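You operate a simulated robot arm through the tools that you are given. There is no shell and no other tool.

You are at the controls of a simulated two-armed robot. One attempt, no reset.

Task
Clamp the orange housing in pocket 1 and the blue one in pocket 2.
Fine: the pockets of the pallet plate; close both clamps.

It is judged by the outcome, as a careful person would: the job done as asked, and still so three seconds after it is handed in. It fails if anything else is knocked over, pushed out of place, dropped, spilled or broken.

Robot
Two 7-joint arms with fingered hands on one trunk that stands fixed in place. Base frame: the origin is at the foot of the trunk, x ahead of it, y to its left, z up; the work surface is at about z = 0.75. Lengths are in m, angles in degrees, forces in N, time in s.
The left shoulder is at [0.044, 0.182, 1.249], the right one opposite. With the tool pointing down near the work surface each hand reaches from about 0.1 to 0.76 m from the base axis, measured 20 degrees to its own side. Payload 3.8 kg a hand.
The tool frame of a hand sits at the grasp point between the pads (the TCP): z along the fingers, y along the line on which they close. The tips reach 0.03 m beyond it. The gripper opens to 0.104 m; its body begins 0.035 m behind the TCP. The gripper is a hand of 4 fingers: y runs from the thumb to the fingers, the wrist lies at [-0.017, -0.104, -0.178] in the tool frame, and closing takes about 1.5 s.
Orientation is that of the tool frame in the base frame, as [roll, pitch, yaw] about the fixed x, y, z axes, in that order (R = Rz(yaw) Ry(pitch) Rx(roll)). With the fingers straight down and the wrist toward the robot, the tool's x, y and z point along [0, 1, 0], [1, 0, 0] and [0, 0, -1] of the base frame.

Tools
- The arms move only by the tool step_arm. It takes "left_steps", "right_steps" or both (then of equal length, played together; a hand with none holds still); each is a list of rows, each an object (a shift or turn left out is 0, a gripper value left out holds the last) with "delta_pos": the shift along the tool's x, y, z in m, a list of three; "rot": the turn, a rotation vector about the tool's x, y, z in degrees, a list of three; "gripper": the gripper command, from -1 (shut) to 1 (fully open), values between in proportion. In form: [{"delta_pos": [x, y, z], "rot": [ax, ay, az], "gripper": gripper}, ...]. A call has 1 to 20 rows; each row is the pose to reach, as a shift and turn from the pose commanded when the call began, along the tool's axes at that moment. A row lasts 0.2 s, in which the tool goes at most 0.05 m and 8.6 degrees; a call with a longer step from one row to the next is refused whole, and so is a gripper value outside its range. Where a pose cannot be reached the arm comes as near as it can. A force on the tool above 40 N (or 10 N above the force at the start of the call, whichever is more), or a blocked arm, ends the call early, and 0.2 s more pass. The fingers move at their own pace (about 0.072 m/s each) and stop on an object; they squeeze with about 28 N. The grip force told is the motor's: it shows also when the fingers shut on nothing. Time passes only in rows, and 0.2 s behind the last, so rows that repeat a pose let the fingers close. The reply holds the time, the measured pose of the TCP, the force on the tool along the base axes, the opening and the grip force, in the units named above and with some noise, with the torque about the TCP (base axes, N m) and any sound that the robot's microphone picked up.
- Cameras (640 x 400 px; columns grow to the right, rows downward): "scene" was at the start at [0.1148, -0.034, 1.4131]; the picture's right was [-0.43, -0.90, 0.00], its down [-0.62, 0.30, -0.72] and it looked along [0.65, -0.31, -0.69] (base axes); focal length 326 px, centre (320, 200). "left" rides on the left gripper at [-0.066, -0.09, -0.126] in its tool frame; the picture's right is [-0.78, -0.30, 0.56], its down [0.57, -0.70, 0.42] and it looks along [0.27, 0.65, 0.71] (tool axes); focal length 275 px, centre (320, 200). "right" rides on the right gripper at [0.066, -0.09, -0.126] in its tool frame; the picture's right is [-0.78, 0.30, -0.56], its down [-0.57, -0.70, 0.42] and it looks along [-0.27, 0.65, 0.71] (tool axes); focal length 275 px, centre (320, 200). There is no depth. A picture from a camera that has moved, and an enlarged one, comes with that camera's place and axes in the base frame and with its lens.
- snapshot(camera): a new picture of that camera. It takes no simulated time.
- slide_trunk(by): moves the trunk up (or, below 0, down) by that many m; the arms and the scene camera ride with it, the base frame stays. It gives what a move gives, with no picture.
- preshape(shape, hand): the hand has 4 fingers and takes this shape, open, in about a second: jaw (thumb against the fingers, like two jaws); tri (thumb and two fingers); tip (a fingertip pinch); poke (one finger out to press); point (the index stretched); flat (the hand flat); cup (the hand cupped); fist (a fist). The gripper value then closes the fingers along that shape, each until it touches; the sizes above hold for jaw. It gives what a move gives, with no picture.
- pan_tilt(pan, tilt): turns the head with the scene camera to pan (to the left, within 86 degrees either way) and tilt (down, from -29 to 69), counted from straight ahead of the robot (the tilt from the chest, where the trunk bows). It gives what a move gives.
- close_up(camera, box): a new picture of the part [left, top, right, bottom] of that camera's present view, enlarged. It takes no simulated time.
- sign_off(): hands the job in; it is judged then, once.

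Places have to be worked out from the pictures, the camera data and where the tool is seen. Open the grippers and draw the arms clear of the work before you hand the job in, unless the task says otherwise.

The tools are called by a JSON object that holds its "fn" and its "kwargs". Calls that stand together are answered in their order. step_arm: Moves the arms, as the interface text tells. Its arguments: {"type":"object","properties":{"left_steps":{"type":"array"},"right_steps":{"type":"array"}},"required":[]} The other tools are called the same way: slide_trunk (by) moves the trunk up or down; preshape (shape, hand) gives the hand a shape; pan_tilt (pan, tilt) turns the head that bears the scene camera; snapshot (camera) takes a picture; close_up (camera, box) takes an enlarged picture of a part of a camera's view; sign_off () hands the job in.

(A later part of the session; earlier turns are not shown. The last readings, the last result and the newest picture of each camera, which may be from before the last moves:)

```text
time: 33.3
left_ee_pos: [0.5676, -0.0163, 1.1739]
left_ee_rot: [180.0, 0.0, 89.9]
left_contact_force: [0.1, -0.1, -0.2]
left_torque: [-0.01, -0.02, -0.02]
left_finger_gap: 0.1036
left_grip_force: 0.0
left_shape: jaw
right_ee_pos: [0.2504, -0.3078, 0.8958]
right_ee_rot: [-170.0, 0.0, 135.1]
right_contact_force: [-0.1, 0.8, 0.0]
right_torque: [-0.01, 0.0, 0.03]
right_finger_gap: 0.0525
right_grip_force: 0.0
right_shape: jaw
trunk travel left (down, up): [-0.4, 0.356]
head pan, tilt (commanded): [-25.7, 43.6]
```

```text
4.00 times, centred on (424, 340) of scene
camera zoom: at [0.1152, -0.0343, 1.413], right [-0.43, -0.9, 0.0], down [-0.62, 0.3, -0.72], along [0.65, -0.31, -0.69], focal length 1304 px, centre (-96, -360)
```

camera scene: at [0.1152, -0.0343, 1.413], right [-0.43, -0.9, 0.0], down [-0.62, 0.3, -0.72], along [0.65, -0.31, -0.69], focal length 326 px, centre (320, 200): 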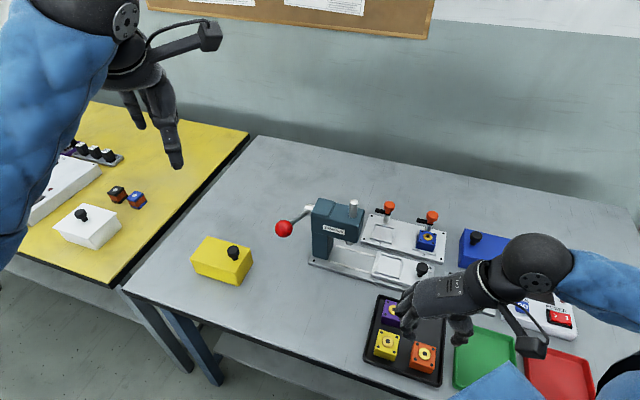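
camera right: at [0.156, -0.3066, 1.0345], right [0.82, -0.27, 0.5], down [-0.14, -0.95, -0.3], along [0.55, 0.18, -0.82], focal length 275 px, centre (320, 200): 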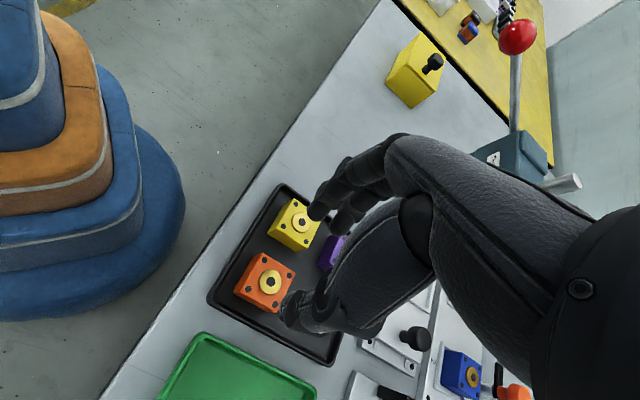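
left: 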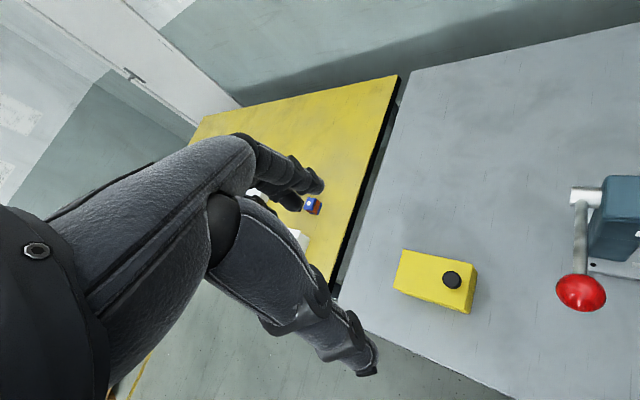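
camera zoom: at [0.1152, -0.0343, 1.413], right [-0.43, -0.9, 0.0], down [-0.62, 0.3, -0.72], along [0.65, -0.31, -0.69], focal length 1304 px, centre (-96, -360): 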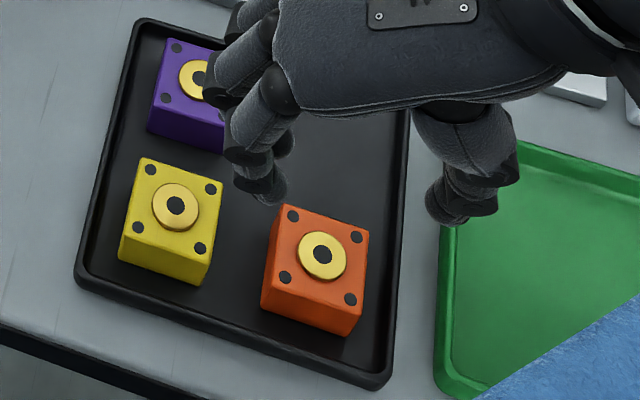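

I zoom further on the orange/rim gap to measure it.

{"fn": "close_up", "kwargs": {"camera": "right", "box": [232, 260, 312, 320]}}

{"fn": "close_up", "kwargs": {"camera": "scene", "box": [412, 335, 460, 385]}}

```text
6.67 times, centred on (272, 290) of right
camera zoom: at [0.156, -0.3066, 1.0345], right [0.82, -0.27, 0.5], down [-0.14, -0.95, -0.3], along [0.55, 0.18, -0.82], focal length 1835 px, centre (640, -400)
```

zoom: 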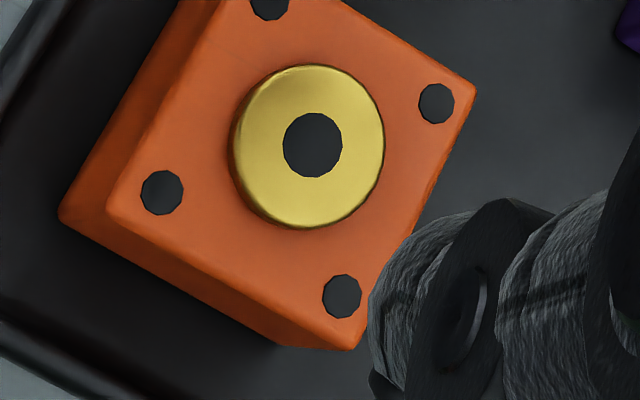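

```text
8.00 times, centred on (436, 360) of scene
camera zoom: at [0.1152, -0.0343, 1.413], right [-0.43, -0.9, 0.0], down [-0.62, 0.3, -0.72], along [0.65, -0.31, -0.69], focal length 2608 px, centre (-608, -1080)
```

zoom: 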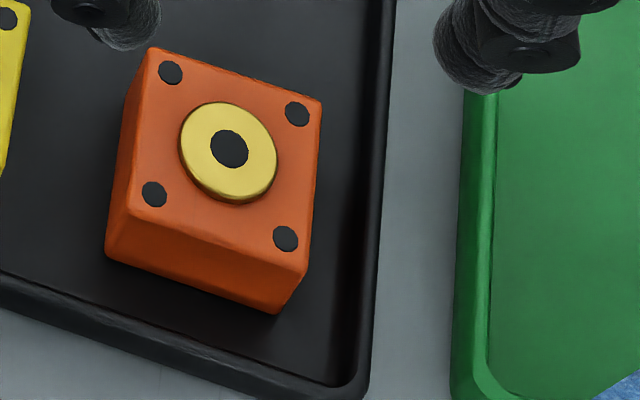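

Gap to the right rim is ~14–15 mm. I lower to z≈0.82 with a 52 mm opening and check the alignment of thumb and fingers around orange.

{"fn": "step_arm", "kwargs": {"right_steps": [{"delta_pos": [0, 0.006, 0.0375], "gripper": 0.0}, {"delta_pos": [0, 0.0102, 0.062]}, {"delta_pos": [0, 0.0124, 0.0751]}, {"delta_pos": [0, 0.0124, 0.0751]}]}}

{"fn": "close_up", "kwargs": {"camera": "right", "box": [220, 180, 340, 300]}}

{"fn": "close_up", "kwargs": {"camera": "scene", "box": [384, 310, 464, 370]}}

```text
time: 34.3
left_ee_pos: [0.5657, -0.0163, 1.1743]
left_ee_rot: [-180.0, 0.0, 89.9]
left_contact_force: [0.3, 0.4, -0.2]
left_torque: [-0.02, 0.0, -0.01]
left_finger_gap: 0.1034
left_grip_force: 0.0
left_shape: jaw
right_ee_pos: [0.2489, -0.3084, 0.8189]
right_ee_rot: [-170.0, 0.1, 135.0]
right_contact_force: [-0.1, -0.8, 0.5]
right_torque: [-0.02, 0.03, 0.0]
right_finger_gap: 0.0522
right_grip_force: 0.1
right_shape: jaw
trunk travel left (down, up): [-0.4, 0.356]
head pan, tilt (commanded): [-25.7, 43.6]
```

```text
3.33 times, centred on (280, 240) of right
camera zoom: at [0.1539, -0.308, 0.9575], right [0.82, -0.27, 0.5], down [-0.14, -0.95, -0.3], along [0.55, 0.18, -0.82], focal length 918 px, centre (453, 67)
```

zoom: 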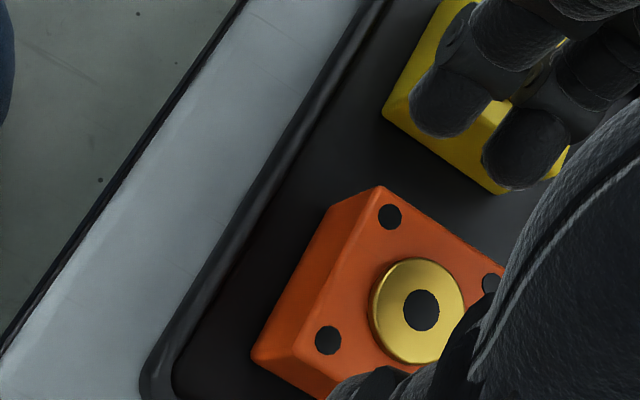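

```text
6.67 times, centred on (424, 340) of scene
camera zoom: at [0.1147, -0.0339, 1.4131], right [-0.43, -0.9, 0.0], down [-0.62, 0.3, -0.72], along [0.65, -0.31, -0.69], focal length 2174 px, centre (-373, -733)
```

zoom: 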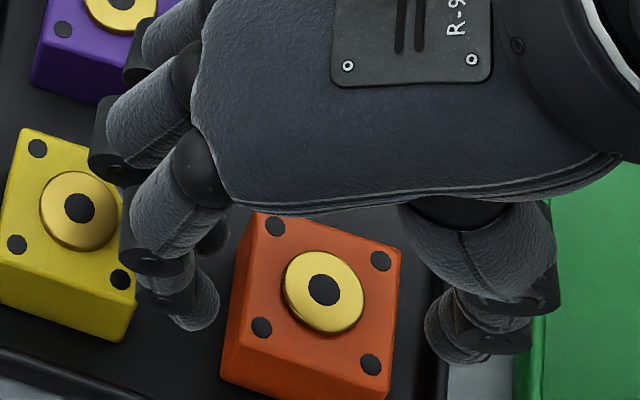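

Orange is at ≈(0.2517, -0.3214); the hand is centred within ~1.5 mm. I descend to rim-skim height (thumb just above the rim) and narrow the jaw.

{"fn": "step_arm", "kwargs": {"right_steps": [{"delta_pos": [0, 0.0014, 0.008]}, {"delta_pos": [0, 0.0025, 0.014]}, {"delta_pos": [0, 0.0034, 0.0191]}, {"delta_pos": [0, 0.0034, 0.0191], "gripper": -0.15}, {"delta_pos": [0, 0.0034, 0.0191], "gripper": -0.15}, {"delta_pos": [0, 0.0034, 0.0191], "gripper": -0.15}]}}

{"fn": "close_up", "kwargs": {"camera": "right", "box": [240, 180, 340, 300]}}

{"fn": "close_up", "kwargs": {"camera": "scene", "box": [384, 315, 464, 375]}}

```text
time: 35.7
left_ee_pos: [0.5662, -0.0165, 1.1736]
left_ee_rot: [-179.9, 0.0, 90.0]
left_contact_force: [-0.5, -0.3, 0.1]
left_torque: [0.0, 0.05, 0.0]
left_finger_gap: 0.1036
left_grip_force: 0.0
left_shape: jaw
right_ee_pos: [0.2486, -0.3086, 0.8015]
right_ee_rot: [-170.1, 0.1, 135.1]
right_contact_force: [0.5, -0.2, 12.3]
right_torque: [0.26, -0.49, 0.03]
right_finger_gap: 0.0449
right_grip_force: 0.1
right_shape: jaw
trunk travel left (down, up): [-0.4, 0.356]
head pan, tilt (commanded): [-25.7, 43.6]
```

```text
3.33 times, centred on (290, 240) of right
camera zoom: at [0.1543, -0.3086, 0.9391], right [0.82, -0.27, 0.5], down [-0.13, -0.95, -0.3], along [0.55, 0.18, -0.81], focal length 918 px, centre (420, 67)
```

zoom: 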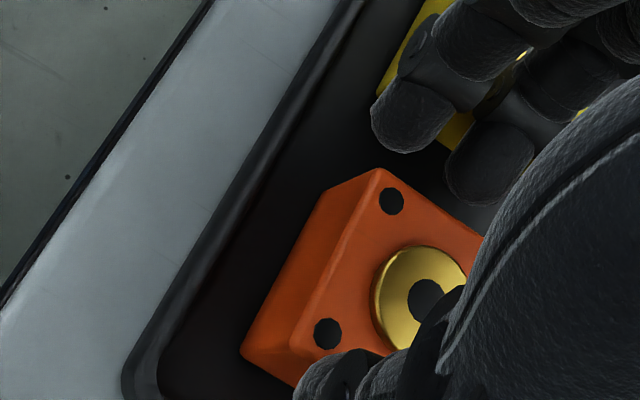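

```text
6.67 times, centred on (424, 345) of scene
camera zoom: at [0.1142, -0.0334, 1.4132], right [-0.43, -0.9, 0.0], down [-0.62, 0.3, -0.72], along [0.65, -0.31, -0.69], focal length 2174 px, centre (-373, -767)
```

zoom: 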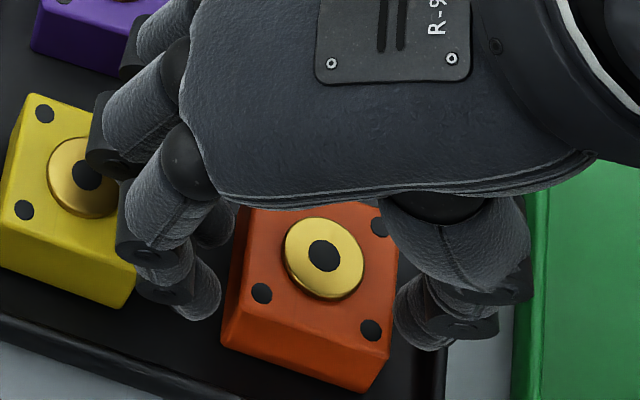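

12 N upward, located at the yellow block's top edge: the finger knuckles touch it. I lift 3 mm at once and shift 5.5 mm away from yellow, nudging orange slightly toward its rim.

{"fn": "step_arm", "kwargs": {"right_steps": [{"delta_pos": [0, -0.0005, -0.003]}, {"delta_pos": [0, -0.0023, -0.0027]}, {"delta_pos": [0, -0.0041, -0.0023]}, {"delta_pos": [0, -0.0059, -0.002]}, {"delta_pos": [0, -0.0059, -0.002]}]}}

{"fn": "close_up", "kwargs": {"camera": "right", "box": [240, 180, 340, 300]}}

{"fn": "close_up", "kwargs": {"camera": "scene", "box": [384, 315, 464, 375]}}

```text
time: 36.9
left_ee_pos: [0.567, -0.0172, 1.1727]
left_ee_rot: [180.0, 0.0, 89.9]
left_contact_force: [-0.6, 0.5, 1.0]
left_torque: [0.0, -0.01, 0.03]
left_finger_gap: 0.1036
left_grip_force: 0.1
left_shape: jaw
right_ee_pos: [0.2452, -0.3136, 0.805]
right_ee_rot: [-170.0, -0.1, 135.0]
right_contact_force: [-0.3, 0.0, 0.0]
right_torque: [0.02, 0.01, 0.0]
right_finger_gap: 0.0449
right_grip_force: 0.1
right_shape: jaw
trunk travel left (down, up): [-0.4, 0.356]
head pan, tilt (commanded): [-25.7, 43.6]
```

```text
3.33 times, centred on (290, 240) of right
camera zoom: at [0.1508, -0.3131, 0.9425], right [0.82, -0.27, 0.5], down [-0.14, -0.95, -0.3], along [0.55, 0.18, -0.82], focal length 918 px, centre (420, 67)
```

zoom: 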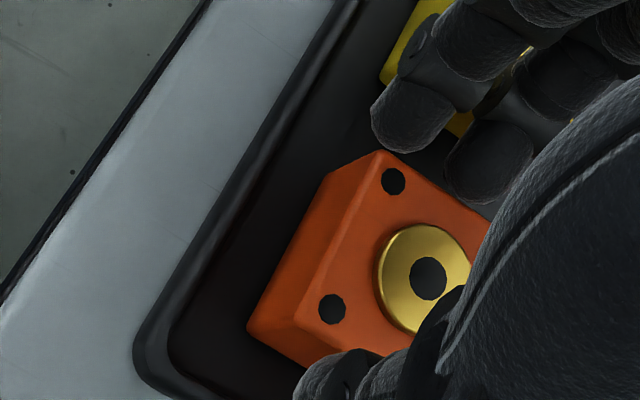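

```text
6.67 times, centred on (424, 345) of scene
camera zoom: at [0.1148, -0.034, 1.4131], right [-0.43, -0.9, 0.0], down [-0.62, 0.3, -0.72], along [0.65, -0.31, -0.69], focal length 2174 px, centre (-373, -767)
```

zoom: 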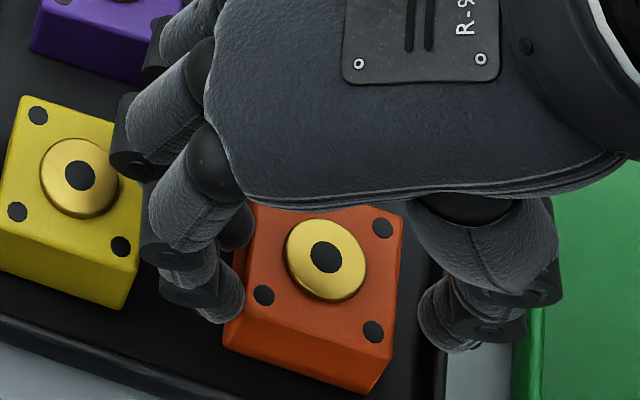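

Clear of yellow now (0 N). Fingers are right at orange's edge with the thumb a few mm off on the rim side. I descend 4.5 mm and check.

{"fn": "step_arm", "kwargs": {"right_steps": [{"delta_pos": [0, 0.0003, 0.0015]}, {"delta_pos": [0, 0.0005, 0.003]}, {"delta_pos": [0, 0.0008, 0.0044]}, {"delta_pos": [0, 0.0008, 0.0044]}]}}

{"fn": "close_up", "kwargs": {"camera": "right", "box": [240, 180, 340, 300]}}

{"fn": "close_up", "kwargs": {"camera": "scene", "box": [384, 315, 464, 375]}}

```text
time: 37.9
left_ee_pos: [0.5673, -0.0166, 1.1743]
left_ee_rot: [-180.0, 0.0, 90.0]
left_contact_force: [-0.8, -0.2, 0.1]
left_torque: [-0.02, 0.02, 0.0]
left_finger_gap: 0.1036
left_grip_force: 0.1
left_shape: jaw
right_ee_pos: [0.2451, -0.3131, 0.7993]
right_ee_rot: [-170.1, 0.0, 135.0]
right_contact_force: [0.3, 0.4, -0.1]
right_torque: [0.01, -0.02, -0.01]
right_finger_gap: 0.0448
right_grip_force: 0.1
right_shape: jaw
trunk travel left (down, up): [-0.4, 0.356]
head pan, tilt (commanded): [-25.7, 43.6]
```

```text
3.33 times, centred on (290, 240) of right
camera zoom: at [0.1504, -0.3132, 0.9379], right [0.82, -0.27, 0.5], down [-0.14, -0.95, -0.3], along [0.55, 0.18, -0.82], focal length 918 px, centre (420, 67)
```

zoom: 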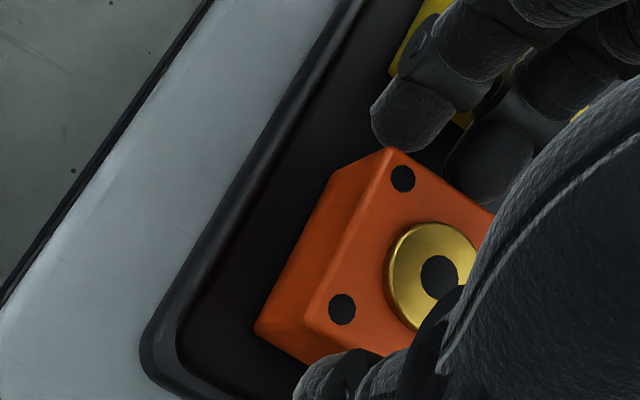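

```text
6.67 times, centred on (424, 345) of scene
camera zoom: at [0.1148, -0.034, 1.4131], right [-0.43, -0.9, 0.0], down [-0.62, 0.3, -0.72], along [0.65, -0.31, -0.69], focal length 2174 px, centre (-373, -767)
```

zoom: 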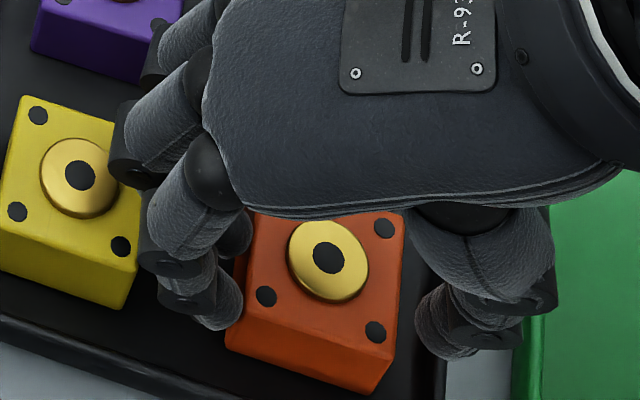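

No contact force; fingers hug orange's left face about 10 mm deep. I close the grip here.

{"fn": "step_arm", "kwargs": {"right_steps": [{"gripper": -0.3}, {"gripper": -0.6}, {"gripper": -1}, {"gripper": -1}, {"gripper": -1}, {"gripper": -1}]}}

{"fn": "close_up", "kwargs": {"camera": "right", "box": [240, 180, 340, 300]}}

{"fn": "close_up", "kwargs": {"camera": "scene", "box": [384, 315, 464, 375]}}

```text
time: 39.3
left_ee_pos: [0.567, -0.0159, 1.1743]
left_ee_rot: [-180.0, 0.0, 89.9]
left_contact_force: [-1.0, 0.5, -0.3]
left_torque: [0.02, 0.02, -0.01]
left_finger_gap: 0.1035
left_grip_force: 0.0
left_shape: jaw
right_ee_pos: [0.2442, -0.3136, 0.7981]
right_ee_rot: [-170.0, 0.1, 135.1]
right_contact_force: [-0.7, 0.1, -0.3]
right_torque: [-0.01, 0.0, -0.01]
right_finger_gap: 0.0228
right_grip_force: 28.0
right_shape: jaw
trunk travel left (down, up): [-0.4, 0.356]
head pan, tilt (commanded): [-25.7, 43.6]
```

```text
3.33 times, centred on (290, 240) of right
camera zoom: at [0.1503, -0.3132, 0.9379], right [0.82, -0.27, 0.5], down [-0.14, -0.95, -0.3], along [0.55, 0.18, -0.82], focal length 918 px, centre (420, 67)
```

zoom: 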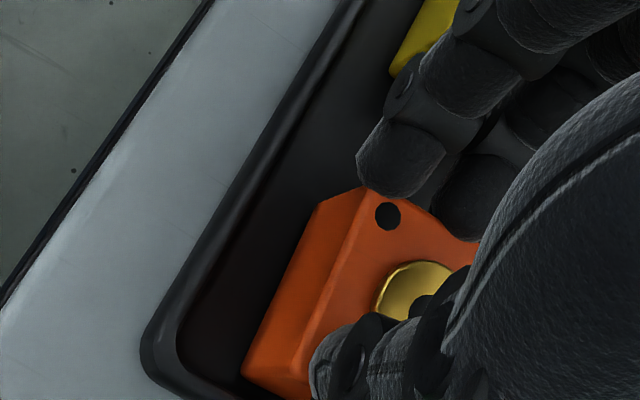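

```text
6.67 times, centred on (424, 345) of scene
camera zoom: at [0.1147, -0.034, 1.4131], right [-0.43, -0.9, 0.0], down [-0.62, 0.3, -0.72], along [0.65, -0.31, -0.69], focal length 2174 px, centre (-373, -767)
```

zoom: 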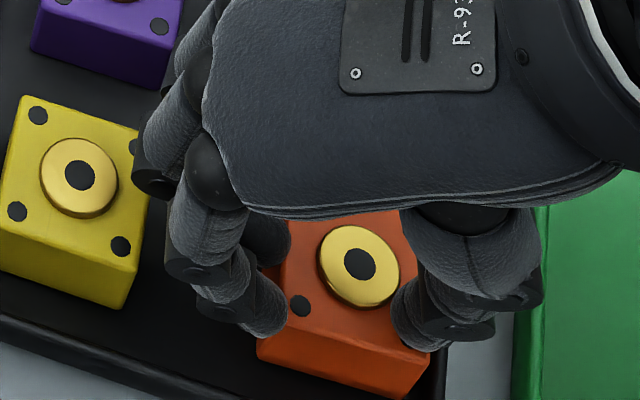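

The gap of 23 mm shows the fingers slid up onto the boss: contact was too shallow, and orange moved ~10 mm toward the rim (more room on the yellow side). The true block top must be ~z 0.780. I open, rise, and tilt the hand to 20° so the fingers reach deeper while the thumb stays above the rim.

{"fn": "step_arm", "kwargs": {"right_steps": [{"gripper": -0.4}, {"gripper": -0.2}, {"gripper": 0.0}, {"gripper": 0.0}, {"delta_pos": [0, -0.0017, -0.0098], "gripper": 0.0}, {"delta_pos": [0, -0.0054, -0.0305], "rot": [5, 0, 0]}, {"delta_pos": [0, -0.0054, -0.0305], "rot": [10, 0, 0]}, {"delta_pos": [0, -0.0054, -0.0305], "rot": [10, 0, 0]}]}}

{"fn": "close_up", "kwargs": {"camera": "right", "box": [220, 160, 340, 300]}}

{"fn": "close_up", "kwargs": {"camera": "scene", "box": [384, 310, 464, 370]}}

```text
time: 41.1
left_ee_pos: [0.5674, -0.016, 1.174]
left_ee_rot: [-180.0, -0.1, 90.0]
left_contact_force: [0.0, 0.2, -0.7]
left_torque: [-0.04, -0.02, 0.01]
left_finger_gap: 0.1037
left_grip_force: 0.1
left_shape: jaw
right_ee_pos: [0.2434, -0.3133, 0.8293]
right_ee_rot: [-159.9, 0.0, 134.9]
right_contact_force: [0.7, 0.4, 0.6]
right_torque: [-0.01, 0.02, -0.01]
right_finger_gap: 0.0517
right_grip_force: 0.1
right_shape: jaw
trunk travel left (down, up): [-0.4, 0.356]
head pan, tilt (commanded): [-25.7, 43.6]
```

```text
2.86 times, centred on (280, 230) of right
camera zoom: at [0.1683, -0.296, 0.9782], right [0.88, -0.22, 0.42], down [-0.16, -0.97, -0.16], along [0.45, 0.07, -0.89], focal length 786 px, centre (434, 114)
```

zoom: 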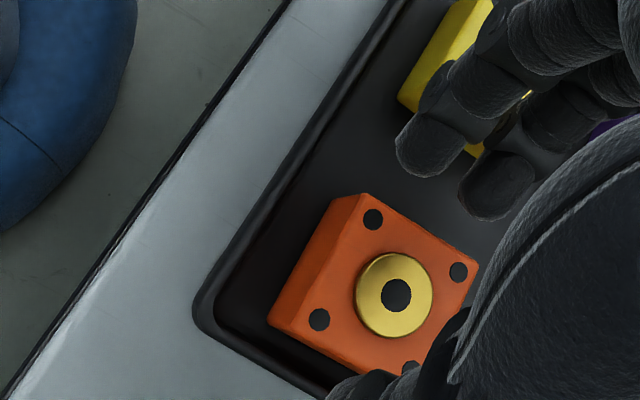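

```text
6.67 times, centred on (424, 340) of scene
camera zoom: at [0.1146, -0.034, 1.4131], right [-0.43, -0.9, 0.0], down [-0.62, 0.3, -0.72], along [0.65, -0.31, -0.69], focal length 2174 px, centre (-373, -733)
```

zoom: 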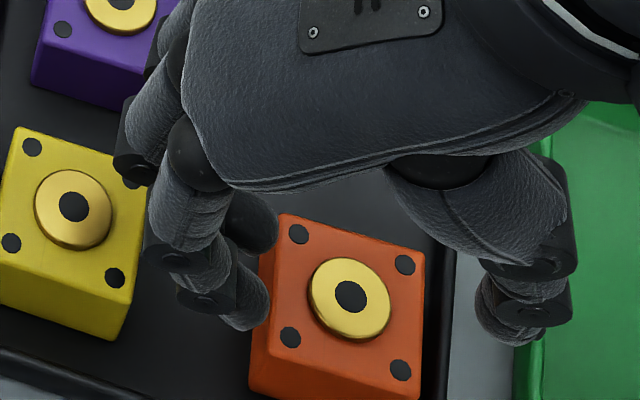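

Orange sits flat, now ~7 mm nearer the rim. With a 20° tilt I recentre (+3 mm along the plate direction) and descend to z≈0.80 with the jaw at 52 mm.

{"fn": "step_arm", "kwargs": {"right_steps": [{"delta_pos": [0, 0.0028, -0.001]}, {"delta_pos": [0, 0.0062, 0.0084]}, {"delta_pos": [0, 0.0097, 0.0178]}, {"delta_pos": [0, 0.0131, 0.0272]}, {"delta_pos": [0, 0.0131, 0.0272]}]}}

{"fn": "close_up", "kwargs": {"camera": "right", "box": [220, 160, 340, 300]}}

{"fn": "close_up", "kwargs": {"camera": "scene", "box": [384, 315, 464, 375]}}

```text
time: 42.3
left_ee_pos: [0.5662, -0.0159, 1.1739]
left_ee_rot: [-179.9, 0.1, 90.0]
left_contact_force: [0.8, -0.7, -0.3]
left_torque: [-0.01, 0.0, 0.01]
left_finger_gap: 0.1035
left_grip_force: 0.1
left_shape: jaw
right_ee_pos: [0.2466, -0.3117, 0.7995]
right_ee_rot: [-159.9, 0.0, 135.0]
right_contact_force: [-0.7, -0.5, 1.5]
right_torque: [-0.01, -0.03, 0.01]
right_finger_gap: 0.051
right_grip_force: 0.1
right_shape: jaw
trunk travel left (down, up): [-0.4, 0.356]
head pan, tilt (commanded): [-25.7, 43.6]
```

```text
2.86 times, centred on (280, 230) of right
camera zoom: at [0.1698, -0.2938, 0.9476], right [0.88, -0.22, 0.42], down [-0.16, -0.97, -0.16], along [0.45, 0.07, -0.89], focal length 786 px, centre (434, 114)
```

zoom: 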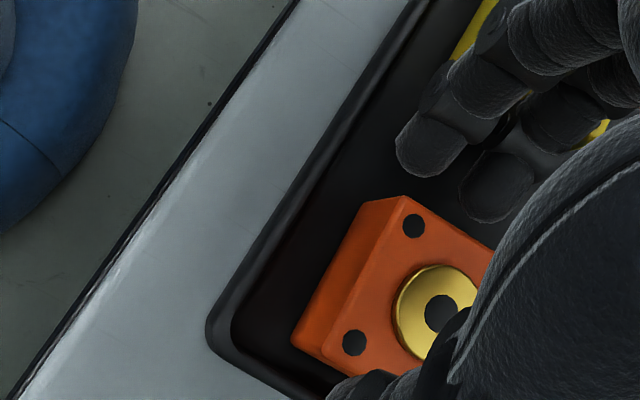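

```text
6.67 times, centred on (424, 345) of scene
camera zoom: at [0.1146, -0.034, 1.4131], right [-0.43, -0.9, 0.0], down [-0.62, 0.3, -0.72], along [0.65, -0.31, -0.69], focal length 2174 px, centre (-373, -767)
```

zoom: 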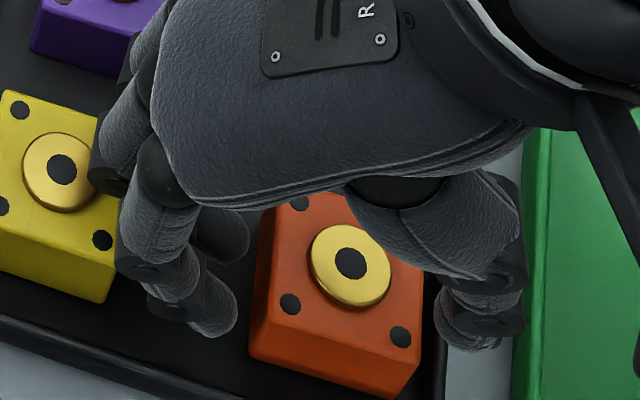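

Nearly no force; fingers have ~7 mm to the block, thumb ~4.5 mm. I narrow the jaw to ~46 mm and then descend 5 mm more, watching forces.

{"fn": "step_arm", "kwargs": {"right_steps": [{"gripper": -0.125}, {"gripper": -0.125}, {"delta_pos": [0, 0.0007, 0.0019]}, {"delta_pos": [0, 0.0012, 0.0033]}, {"delta_pos": [0, 0.0017, 0.0047]}, {"delta_pos": [0, 0.0017, 0.0047]}]}}

{"fn": "close_up", "kwargs": {"camera": "right", "box": [220, 160, 340, 300]}}

{"fn": "close_up", "kwargs": {"camera": "scene", "box": [384, 315, 464, 375]}}

```text
time: 43.7
left_ee_pos: [0.5664, -0.0165, 1.1735]
left_ee_rot: [179.9, 0.1, 90.0]
left_contact_force: [-0.3, -0.3, -0.7]
left_torque: [0.01, -0.03, -0.01]
left_finger_gap: 0.1036
left_grip_force: 0.0
left_shape: jaw
right_ee_pos: [0.2468, -0.3133, 0.796]
right_ee_rot: [-160.0, 0.1, 135.0]
right_contact_force: [-1.5, -0.6, 1.9]
right_torque: [0.0, -0.01, -0.04]
right_finger_gap: 0.0457
right_grip_force: 0.0
right_shape: jaw
trunk travel left (down, up): [-0.4, 0.356]
head pan, tilt (commanded): [-25.7, 43.6]
```

```text
2.86 times, centred on (280, 230) of right
camera zoom: at [0.1702, -0.2944, 0.9437], right [0.88, -0.22, 0.42], down [-0.16, -0.97, -0.16], along [0.45, 0.07, -0.89], focal length 786 px, centre (434, 114)
```

zoom: 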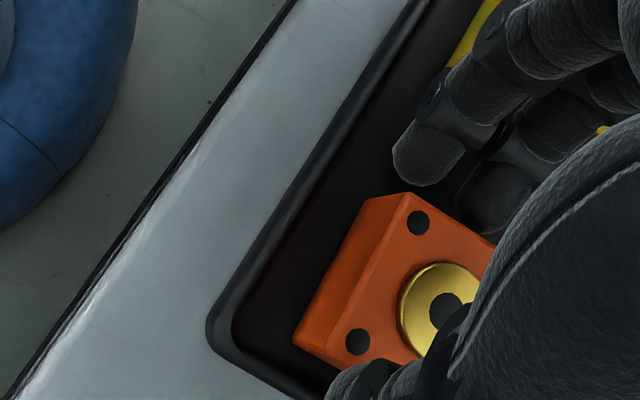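

```text
6.67 times, centred on (424, 345) of scene
camera zoom: at [0.1146, -0.034, 1.4131], right [-0.43, -0.9, 0.0], down [-0.62, 0.3, -0.72], along [0.65, -0.31, -0.69], focal length 2174 px, centre (-373, -767)
```

zoom: 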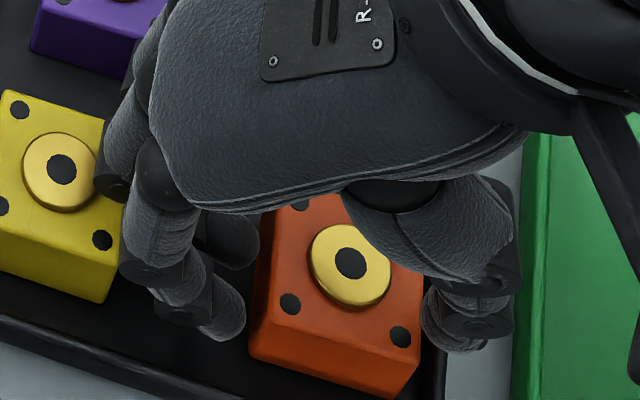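

Still basically force-free. I try 2.5 mm deeper, then close.

{"fn": "step_arm", "kwargs": {"right_steps": [{"delta_pos": [0, 0.0004, 0.0012]}, {"delta_pos": [0, 0.0009, 0.0024]}, {"delta_pos": [0, 0.0009, 0.0024]}]}}

{"fn": "close_up", "kwargs": {"camera": "scene", "box": [384, 315, 464, 375]}}

```text
time: 44.5
left_ee_pos: [0.5669, -0.0163, 1.1729]
left_ee_rot: [-179.9, 0.1, 90.0]
left_contact_force: [-0.2, 0.4, 0.1]
left_torque: [-0.02, -0.04, -0.01]
left_finger_gap: 0.1037
left_grip_force: 0.0
left_shape: jaw
right_ee_pos: [0.2468, -0.3124, 0.7922]
right_ee_rot: [-160.0, 0.0, 135.0]
right_contact_force: [-1.0, -0.9, 2.1]
right_torque: [0.02, -0.07, 0.02]
right_finger_gap: 0.0457
right_grip_force: 0.1
right_shape: jaw
trunk travel left (down, up): [-0.4, 0.356]
head pan, tilt (commanded): [-25.7, 43.6]
```

```text
6.67 times, centred on (424, 345) of scene
camera zoom: at [0.1146, -0.034, 1.4131], right [-0.43, -0.9, 0.0], down [-0.62, 0.3, -0.72], along [0.65, -0.31, -0.69], focal length 2174 px, centre (-373, -767)
```

zoom: 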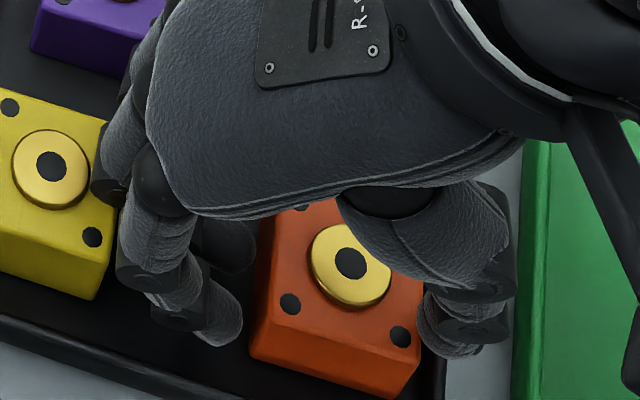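

Yellow has been nudged several mm by the knuckles, so I stop descending and close now, which pulls the fingers away from it.

{"fn": "step_arm", "kwargs": {"right_steps": [{"delta_pos": [0, -0.001, 0.0003], "gripper": -0.3}, {"delta_pos": [0, -0.001, 0.0003], "gripper": -0.6}, {"delta_pos": [0, -0.001, 0.0003], "gripper": -1}, {"delta_pos": [0, -0.001, 0.0003], "gripper": -1}, {"delta_pos": [0, -0.001, 0.0003], "gripper": -1}, {"delta_pos": [0, -0.001, 0.0003], "gripper": -1}]}}

{"fn": "close_up", "kwargs": {"camera": "right", "box": [220, 160, 340, 300]}}

{"fn": "close_up", "kwargs": {"camera": "scene", "box": [384, 315, 464, 375]}}

```text
time: 45.9
left_ee_pos: [0.5673, -0.0143, 1.174]
left_ee_rot: [-180.0, 0.0, 90.0]
left_contact_force: [-0.5, -0.2, -0.2]
left_torque: [0.02, 0.0, -0.04]
left_finger_gap: 0.1036
left_grip_force: 0.0
left_shape: jaw
right_ee_pos: [0.246, -0.3117, 0.7942]
right_ee_rot: [-160.1, 0.3, 135.1]
right_contact_force: [2.3, 1.0, 16.5]
right_torque: [-0.39, 0.42, 0.01]
right_finger_gap: 0.0241
right_grip_force: 28.0
right_shape: jaw
trunk travel left (down, up): [-0.4, 0.356]
head pan, tilt (commanded): [-25.7, 43.6]
```

```text
2.86 times, centred on (280, 230) of right
camera zoom: at [0.17, -0.2937, 0.9417], right [0.88, -0.22, 0.43], down [-0.16, -0.97, -0.16], along [0.45, 0.07, -0.89], focal length 786 px, centre (434, 114)
```

zoom: 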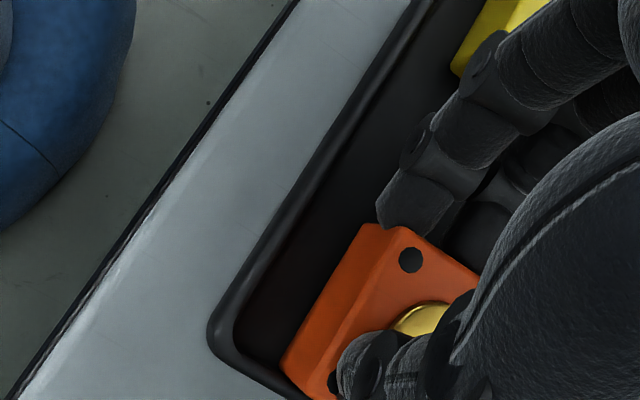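

```text
6.67 times, centred on (424, 345) of scene
camera zoom: at [0.1145, -0.0329, 1.4132], right [-0.43, -0.9, 0.0], down [-0.62, 0.3, -0.72], along [0.65, -0.32, -0.69], focal length 2174 px, centre (-373, -767)
```

zoom: 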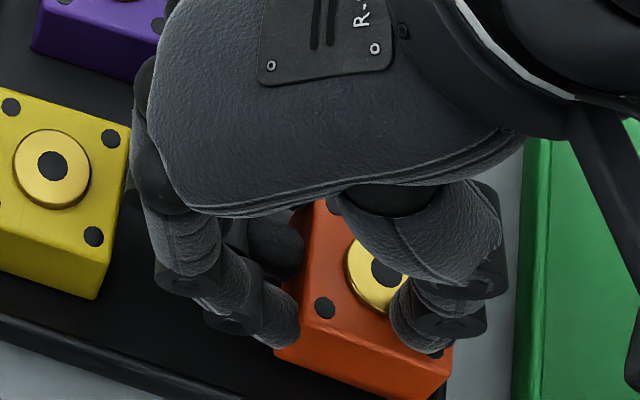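

The thumb again slid over the top: at 20° tilt the thumb sits too high. Lesson: use 10° tilt but go to TCP ≈0.791 as with blue. There is now ~50 mm free between orange and yellow. I open, rise and restore the 10° tilt.

{"fn": "step_arm", "kwargs": {"right_steps": [{"delta_pos": [0, -0.0007, -0.0019], "gripper": -0.4}, {"delta_pos": [0, -0.0007, -0.0019], "gripper": -0.25}, {"delta_pos": [0, -0.0007, -0.0019], "gripper": -0.13}, {"delta_pos": [0, -0.0041, -0.0113], "gripper": -0.13}, {"delta_pos": [0, -0.0103, -0.0282], "gripper": -0.13}, {"delta_pos": [0, -0.0137, -0.0376], "rot": [-5, 0, 0], "gripper": 0.0}, {"delta_pos": [0, -0.0137, -0.0376], "rot": [-10, 0, 0], "gripper": 0.0}, {"delta_pos": [0, -0.0137, -0.0376], "rot": [-10, 0, 0], "gripper": 0.0}]}}

{"fn": "close_up", "kwargs": {"camera": "right", "box": [200, 180, 340, 320]}}

{"fn": "close_up", "kwargs": {"camera": "scene", "box": [368, 290, 464, 380]}}

```text
time: 47.7
left_ee_pos: [0.5669, -0.0153, 1.1728]
left_ee_rot: [180.0, 0.1, 90.0]
left_contact_force: [-0.2, 1.2, 1.2]
left_torque: [0.02, 0.02, 0.0]
left_finger_gap: 0.1036
left_grip_force: 0.1
left_shape: jaw
right_ee_pos: [0.2462, -0.3121, 0.8335]
right_ee_rot: [-169.9, 0.0, 135.0]
right_contact_force: [0.7, 0.2, 0.1]
right_torque: [-0.03, 0.02, -0.01]
right_finger_gap: 0.0517
right_grip_force: 0.0
right_shape: jaw
trunk travel left (down, up): [-0.4, 0.356]
head pan, tilt (commanded): [-25.7, 43.6]
```

```text
2.86 times, centred on (270, 250) of right
camera zoom: at [0.1517, -0.312, 0.9715], right [0.82, -0.27, 0.5], down [-0.14, -0.95, -0.3], along [0.55, 0.18, -0.81], focal length 786 px, centre (463, 57)
```

zoom: 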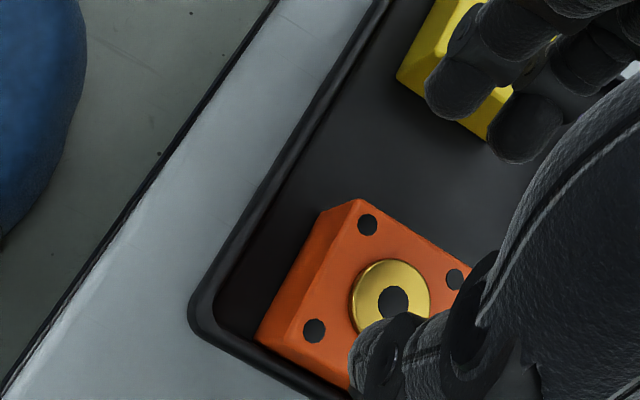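

```text
4.44 times, centred on (416, 335) of scene
camera zoom: at [0.1148, -0.034, 1.4131], right [-0.43, -0.9, 0.0], down [-0.62, 0.3, -0.72], along [0.65, -0.31, -0.69], focal length 1449 px, centre (-107, -400)
```

zoom: 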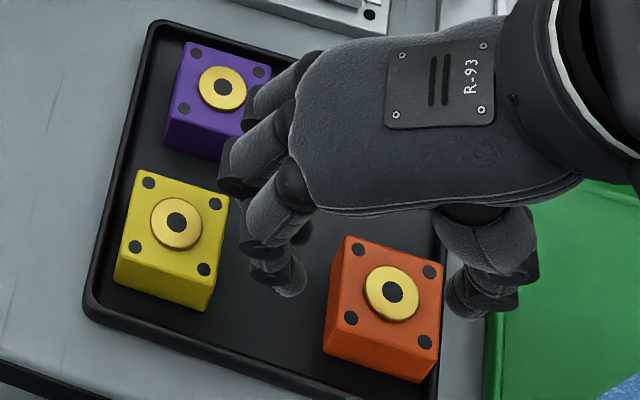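

Orange lies ~16 mm rim-ward of the TCP, resting near the right rim; yellow is upright and clear. I shift 10.5 mm over it and descend to z≈0.80 first.

{"fn": "step_arm", "kwargs": {"right_steps": [{"delta_pos": [0, -0.0103, 0.0018]}, {"delta_pos": [0, -0.0083, 0.0132]}, {"delta_pos": [0, -0.0065, 0.0235]}, {"delta_pos": [0, -0.0047, 0.0336]}, {"delta_pos": [0, -0.0047, 0.0336]}]}}

{"fn": "close_up", "kwargs": {"camera": "right", "box": [220, 180, 340, 300]}}

{"fn": "close_up", "kwargs": {"camera": "scene", "box": [392, 315, 472, 375]}}

```text
time: 48.9
left_ee_pos: [0.5674, -0.0153, 1.1732]
left_ee_rot: [180.0, 0.0, 89.9]
left_contact_force: [0.4, -0.3, 0.1]
left_torque: [0.0, -0.03, 0.01]
left_finger_gap: 0.1039
left_grip_force: 0.0
left_shape: jaw
right_ee_pos: [0.2393, -0.3198, 0.8003]
right_ee_rot: [-170.1, 0.0, 135.0]
right_contact_force: [0.8, 0.0, 0.4]
right_torque: [-0.01, 0.0, 0.03]
right_finger_gap: 0.0514
right_grip_force: 0.0
right_shape: jaw
trunk travel left (down, up): [-0.4, 0.356]
head pan, tilt (commanded): [-25.7, 43.6]
```

```text
3.33 times, centred on (280, 240) of right
camera zoom: at [0.1438, -0.3191, 0.9387], right [0.82, -0.27, 0.5], down [-0.14, -0.95, -0.3], along [0.55, 0.18, -0.82], focal length 918 px, centre (453, 67)
```

zoom: 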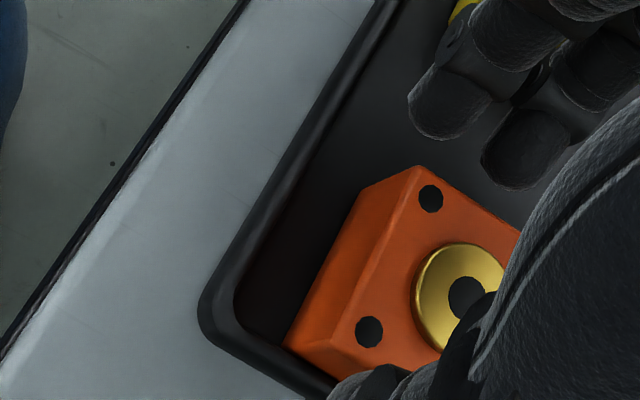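

```text
6.67 times, centred on (432, 345) of scene
camera zoom: at [0.1148, -0.0339, 1.4131], right [-0.43, -0.9, 0.0], down [-0.62, 0.3, -0.72], along [0.65, -0.31, -0.69], focal length 2174 px, centre (-427, -767)
```

zoom: 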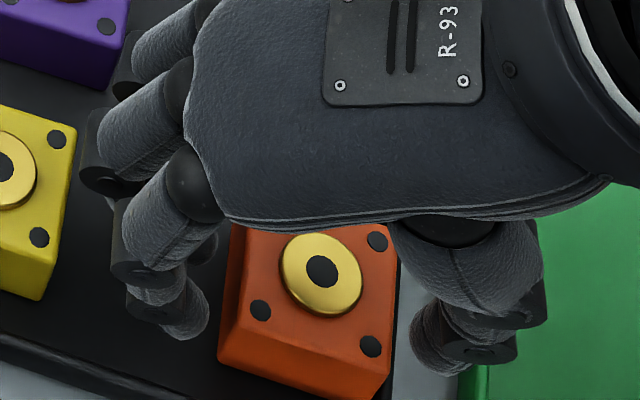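

Well centred now and clear of yellow. I narrow to ~47 mm and descend to TCP ≈0.7915 in small steps.

{"fn": "step_arm", "kwargs": {"right_steps": [{"gripper": -0.11}, {"gripper": -0.11}, {"delta_pos": [0, 0.0005, 0.003]}, {"delta_pos": [0, 0.001, 0.0058]}, {"delta_pos": [0, 0.0015, 0.0084]}, {"delta_pos": [0, 0.0015, 0.0084]}]}}

{"fn": "close_up", "kwargs": {"camera": "right", "box": [220, 180, 340, 300]}}

{"fn": "close_up", "kwargs": {"camera": "scene", "box": [392, 320, 472, 380]}}

```text
time: 50.3
left_ee_pos: [0.5663, -0.0155, 1.1737]
left_ee_rot: [-180.0, 0.0, 90.0]
left_contact_force: [0.0, -0.7, 0.9]
left_torque: [0.02, 0.02, -0.01]
left_finger_gap: 0.1037
left_grip_force: 0.0
left_shape: jaw
right_ee_pos: [0.2401, -0.319, 0.7915]
right_ee_rot: [-169.9, 0.0, 135.0]
right_contact_force: [-0.8, -0.2, 0.2]
right_torque: [-0.02, 0.0, -0.02]
right_finger_gap: 0.0469
right_grip_force: 0.1
right_shape: jaw
trunk travel left (down, up): [-0.4, 0.356]
head pan, tilt (commanded): [-25.7, 43.6]
```

```text
3.33 times, centred on (280, 240) of right
camera zoom: at [0.1443, -0.3196, 0.9301], right [0.82, -0.27, 0.5], down [-0.14, -0.95, -0.3], along [0.55, 0.18, -0.82], focal length 918 px, centre (453, 67)
```

zoom: 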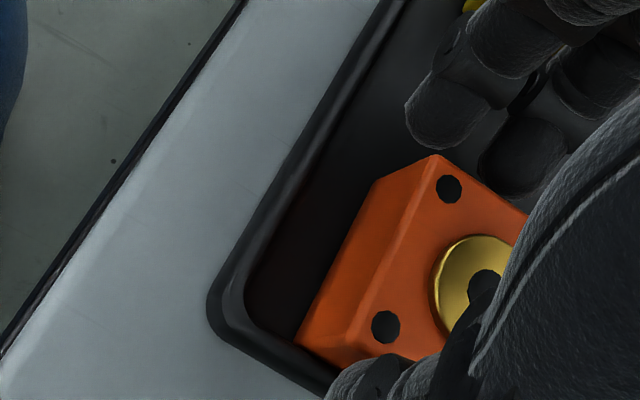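

```text
6.67 times, centred on (432, 350) of scene
camera zoom: at [0.1147, -0.034, 1.4131], right [-0.43, -0.9, 0.0], down [-0.62, 0.3, -0.72], along [0.65, -0.31, -0.69], focal length 2174 px, centre (-427, -800)
```

zoom: 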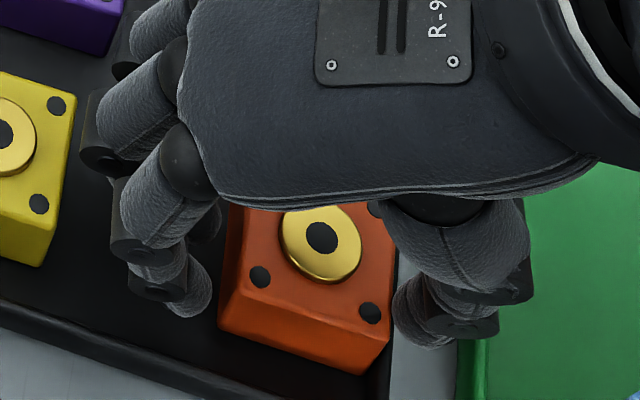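

No contact at 0.7915. I go 1.5 mm deeper (as with blue) and then close.

{"fn": "step_arm", "kwargs": {"right_steps": [{"delta_pos": [0, 0.0003, 0.0015]}, {"delta_pos": [0, 0.0003, 0.0015]}]}}

{"fn": "step_arm", "kwargs": {"right_steps": [{"gripper": -0.25}, {"gripper": -0.4}, {"gripper": -0.7}, {"gripper": -1}, {"gripper": -1}, {"gripper": -1}]}}

{"fn": "close_up", "kwargs": {"camera": "right", "box": [220, 180, 340, 300]}}

{"fn": "close_up", "kwargs": {"camera": "scene", "box": [392, 320, 472, 380]}}

```text
time: 50.9
left_ee_pos: [0.5671, -0.0169, 1.1742]
left_ee_rot: [-179.9, -0.1, 90.0]
left_contact_force: [-0.4, -0.2, 0.0]
left_torque: [0.01, 0.01, 0.0]
left_finger_gap: 0.1034
left_grip_force: 0.1
left_shape: jaw
right_ee_pos: [0.2381, -0.3193, 0.7903]
right_ee_rot: [-170.0, 0.1, 135.0]
right_contact_force: [-0.4, -1.4, -0.9]
right_torque: [0.01, 0.02, -0.01]
right_finger_gap: 0.0468
right_grip_force: 0.1
right_shape: jaw
trunk travel left (down, up): [-0.4, 0.356]
head pan, tilt (commanded): [-25.7, 43.6]
```

```text
time: 52.3
left_ee_pos: [0.566, -0.0162, 1.1734]
left_ee_rot: [-180.0, 0.0, 90.0]
left_contact_force: [-0.1, 0.1, 0.3]
left_torque: [-0.01, 0.0, 0.02]
left_finger_gap: 0.1036
left_grip_force: 0.1
left_shape: jaw
right_ee_pos: [0.2377, -0.3205, 0.7896]
right_ee_rot: [-170.0, 0.0, 135.0]
right_contact_force: [0.3, 0.5, 0.4]
right_torque: [0.01, 0.0, 0.01]
right_finger_gap: 0.0372
right_grip_force: 27.9
right_shape: jaw
trunk travel left (down, up): [-0.4, 0.356]
head pan, tilt (commanded): [-25.7, 43.6]
```

```text
3.33 times, centred on (280, 240) of right
camera zoom: at [0.1444, -0.3195, 0.9286], right [0.82, -0.27, 0.5], down [-0.14, -0.95, -0.3], along [0.55, 0.18, -0.82], focal length 918 px, centre (453, 67)
```

zoom: 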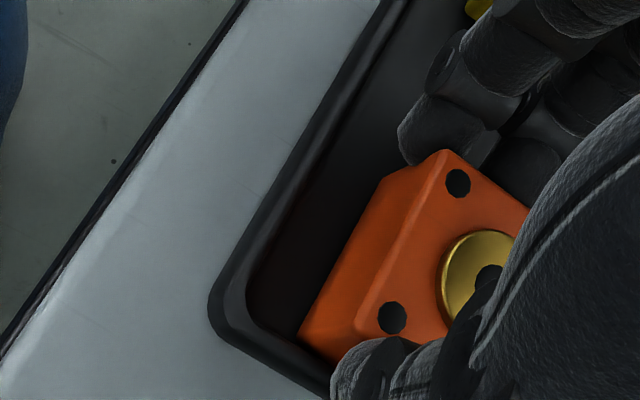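

```text
6.67 times, centred on (432, 350) of scene
camera zoom: at [0.1148, -0.034, 1.4131], right [-0.43, -0.9, 0.0], down [-0.62, 0.3, -0.72], along [0.65, -0.31, -0.69], focal length 2174 px, centre (-427, -800)
```

zoom: 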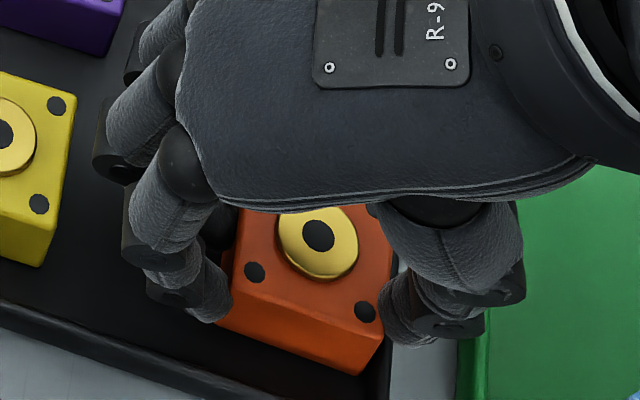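

Gap 37 mm at 28 N, same as blue: a proper side grip. I lift slowly and check.

{"fn": "step_arm", "kwargs": {"right_steps": [{"delta_pos": [0, -0.0009, -0.0049]}, {"delta_pos": [0, -0.0026, -0.0148]}, {"delta_pos": [0, -0.0061, -0.0345]}, {"delta_pos": [0, -0.0122, -0.069]}, {"delta_pos": [0, -0.0191, -0.1083]}, {"delta_pos": [0, -0.0191, -0.1083]}]}}

{"fn": "snapshot", "kwargs": {"camera": "scene"}}

{"fn": "close_up", "kwargs": {"camera": "right", "box": [220, 180, 340, 300]}}

```text
time: 53.7
left_ee_pos: [0.5652, -0.0177, 1.173]
left_ee_rot: [179.9, 0.0, 89.9]
left_contact_force: [0.1, -0.4, 0.4]
left_torque: [-0.01, 0.01, 0.02]
left_finger_gap: 0.1034
left_grip_force: 0.0
left_shape: jaw
right_ee_pos: [0.2395, -0.319, 0.8987]
right_ee_rot: [-170.0, 0.0, 135.1]
right_contact_force: [0.7, 0.1, -2.2]
right_torque: [-0.02, 0.02, -0.02]
right_finger_gap: 0.0371
right_grip_force: 27.8
right_shape: jaw
trunk travel left (down, up): [-0.4, 0.356]
head pan, tilt (commanded): [-25.7, 43.6]
```

```text
taken
camera scene: at [0.115, -0.0347, 1.413], right [-0.43, -0.9, 0.0], down [-0.62, 0.3, -0.72], along [0.65, -0.31, -0.69], focal length 326 px, centre (320, 200)
```

scene: 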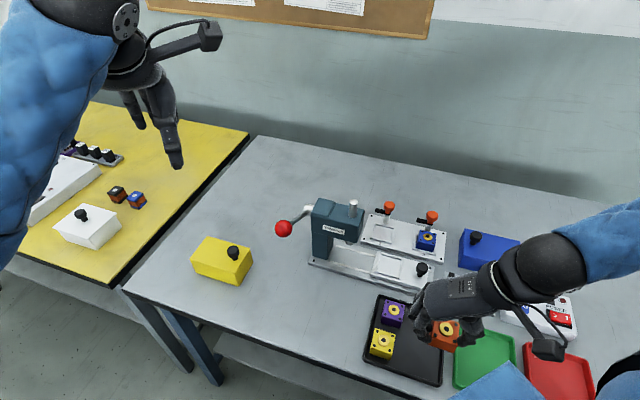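

```text
3.33 times, centred on (280, 240) of right
camera zoom: at [0.1455, -0.3188, 1.0379], right [0.82, -0.27, 0.5], down [-0.14, -0.95, -0.3], along [0.55, 0.18, -0.82], focal length 918 px, centre (453, 67)
```

zoom: 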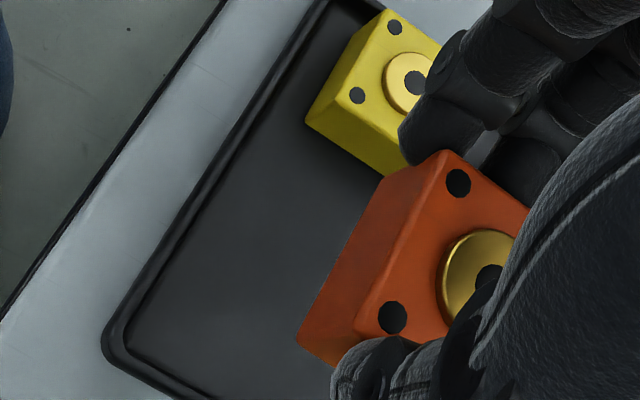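

Orange is lifted cleanly. I carry it at z=0.90 along the same path as blue to the pocket-2 side of the plate, then look before moving sideways to pocket 1 (press nearby).

{"fn": "step_arm", "kwargs": {"right_steps": [{"delta_pos": [-0.0412, 0.0051, -0.0009]}, {"delta_pos": [-0.0823, 0.0102, -0.0018]}, {"delta_pos": [-0.1235, 0.0153, -0.0027]}, {"delta_pos": [-0.1646, 0.0204, -0.0036]}, {"delta_pos": [-0.2058, 0.0255, -0.0045]}, {"delta_pos": [-0.247, 0.0306, -0.0054]}, {"delta_pos": [-0.2881, 0.0357, -0.0063]}, {"delta_pos": [-0.2881, 0.0357, -0.0063]}]}}

{"fn": "snapshot", "kwargs": {"camera": "scene"}}

{"fn": "snapshot", "kwargs": {"camera": "right"}}

```text
time: 55.5
left_ee_pos: [0.5666, -0.0156, 1.1738]
left_ee_rot: [180.0, 0.1, 90.0]
left_contact_force: [-0.1, -0.5, 0.4]
left_torque: [0.0, -0.01, -0.01]
left_finger_gap: 0.1036
left_grip_force: 0.0
left_shape: jaw
right_ee_pos: [0.468, -0.4958, 0.9]
right_ee_rot: [-170.0, 0.1, 135.0]
right_contact_force: [0.7, 0.4, -1.0]
right_torque: [-0.01, 0.0, 0.01]
right_finger_gap: 0.0367
right_grip_force: 27.8
right_shape: jaw
trunk travel left (down, up): [-0.4, 0.356]
head pan, tilt (commanded): [-25.7, 43.6]
```

```text
taken
camera scene: at [0.1144, -0.0337, 1.4131], right [-0.43, -0.9, 0.0], down [-0.62, 0.3, -0.72], along [0.65, -0.31, -0.69], focal length 326 px, centre (320, 200)
```

scene: 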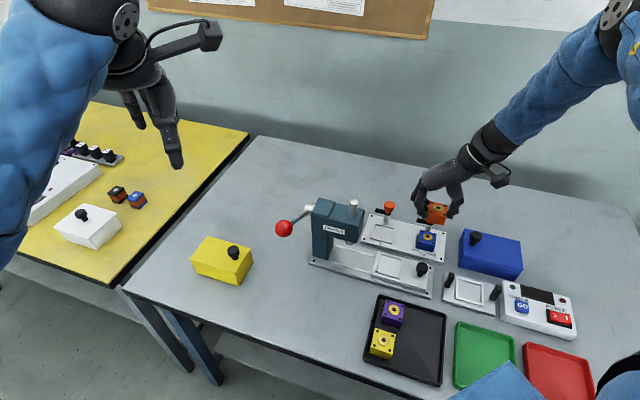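

```text
taken
camera right: at [0.3738, -0.4963, 1.0391], right [0.82, -0.27, 0.5], down [-0.14, -0.95, -0.3], along [0.55, 0.18, -0.82], focal length 275 px, centre (320, 200)
```

right: 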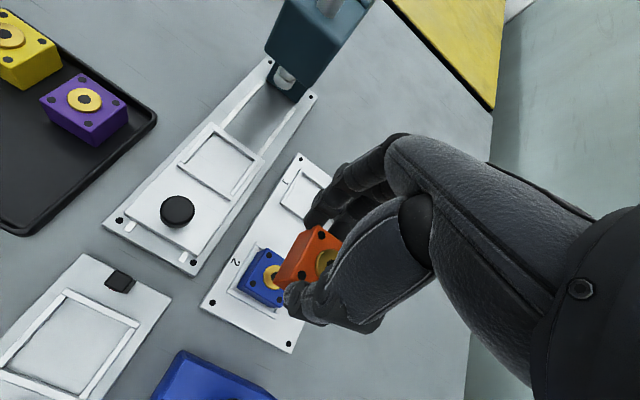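

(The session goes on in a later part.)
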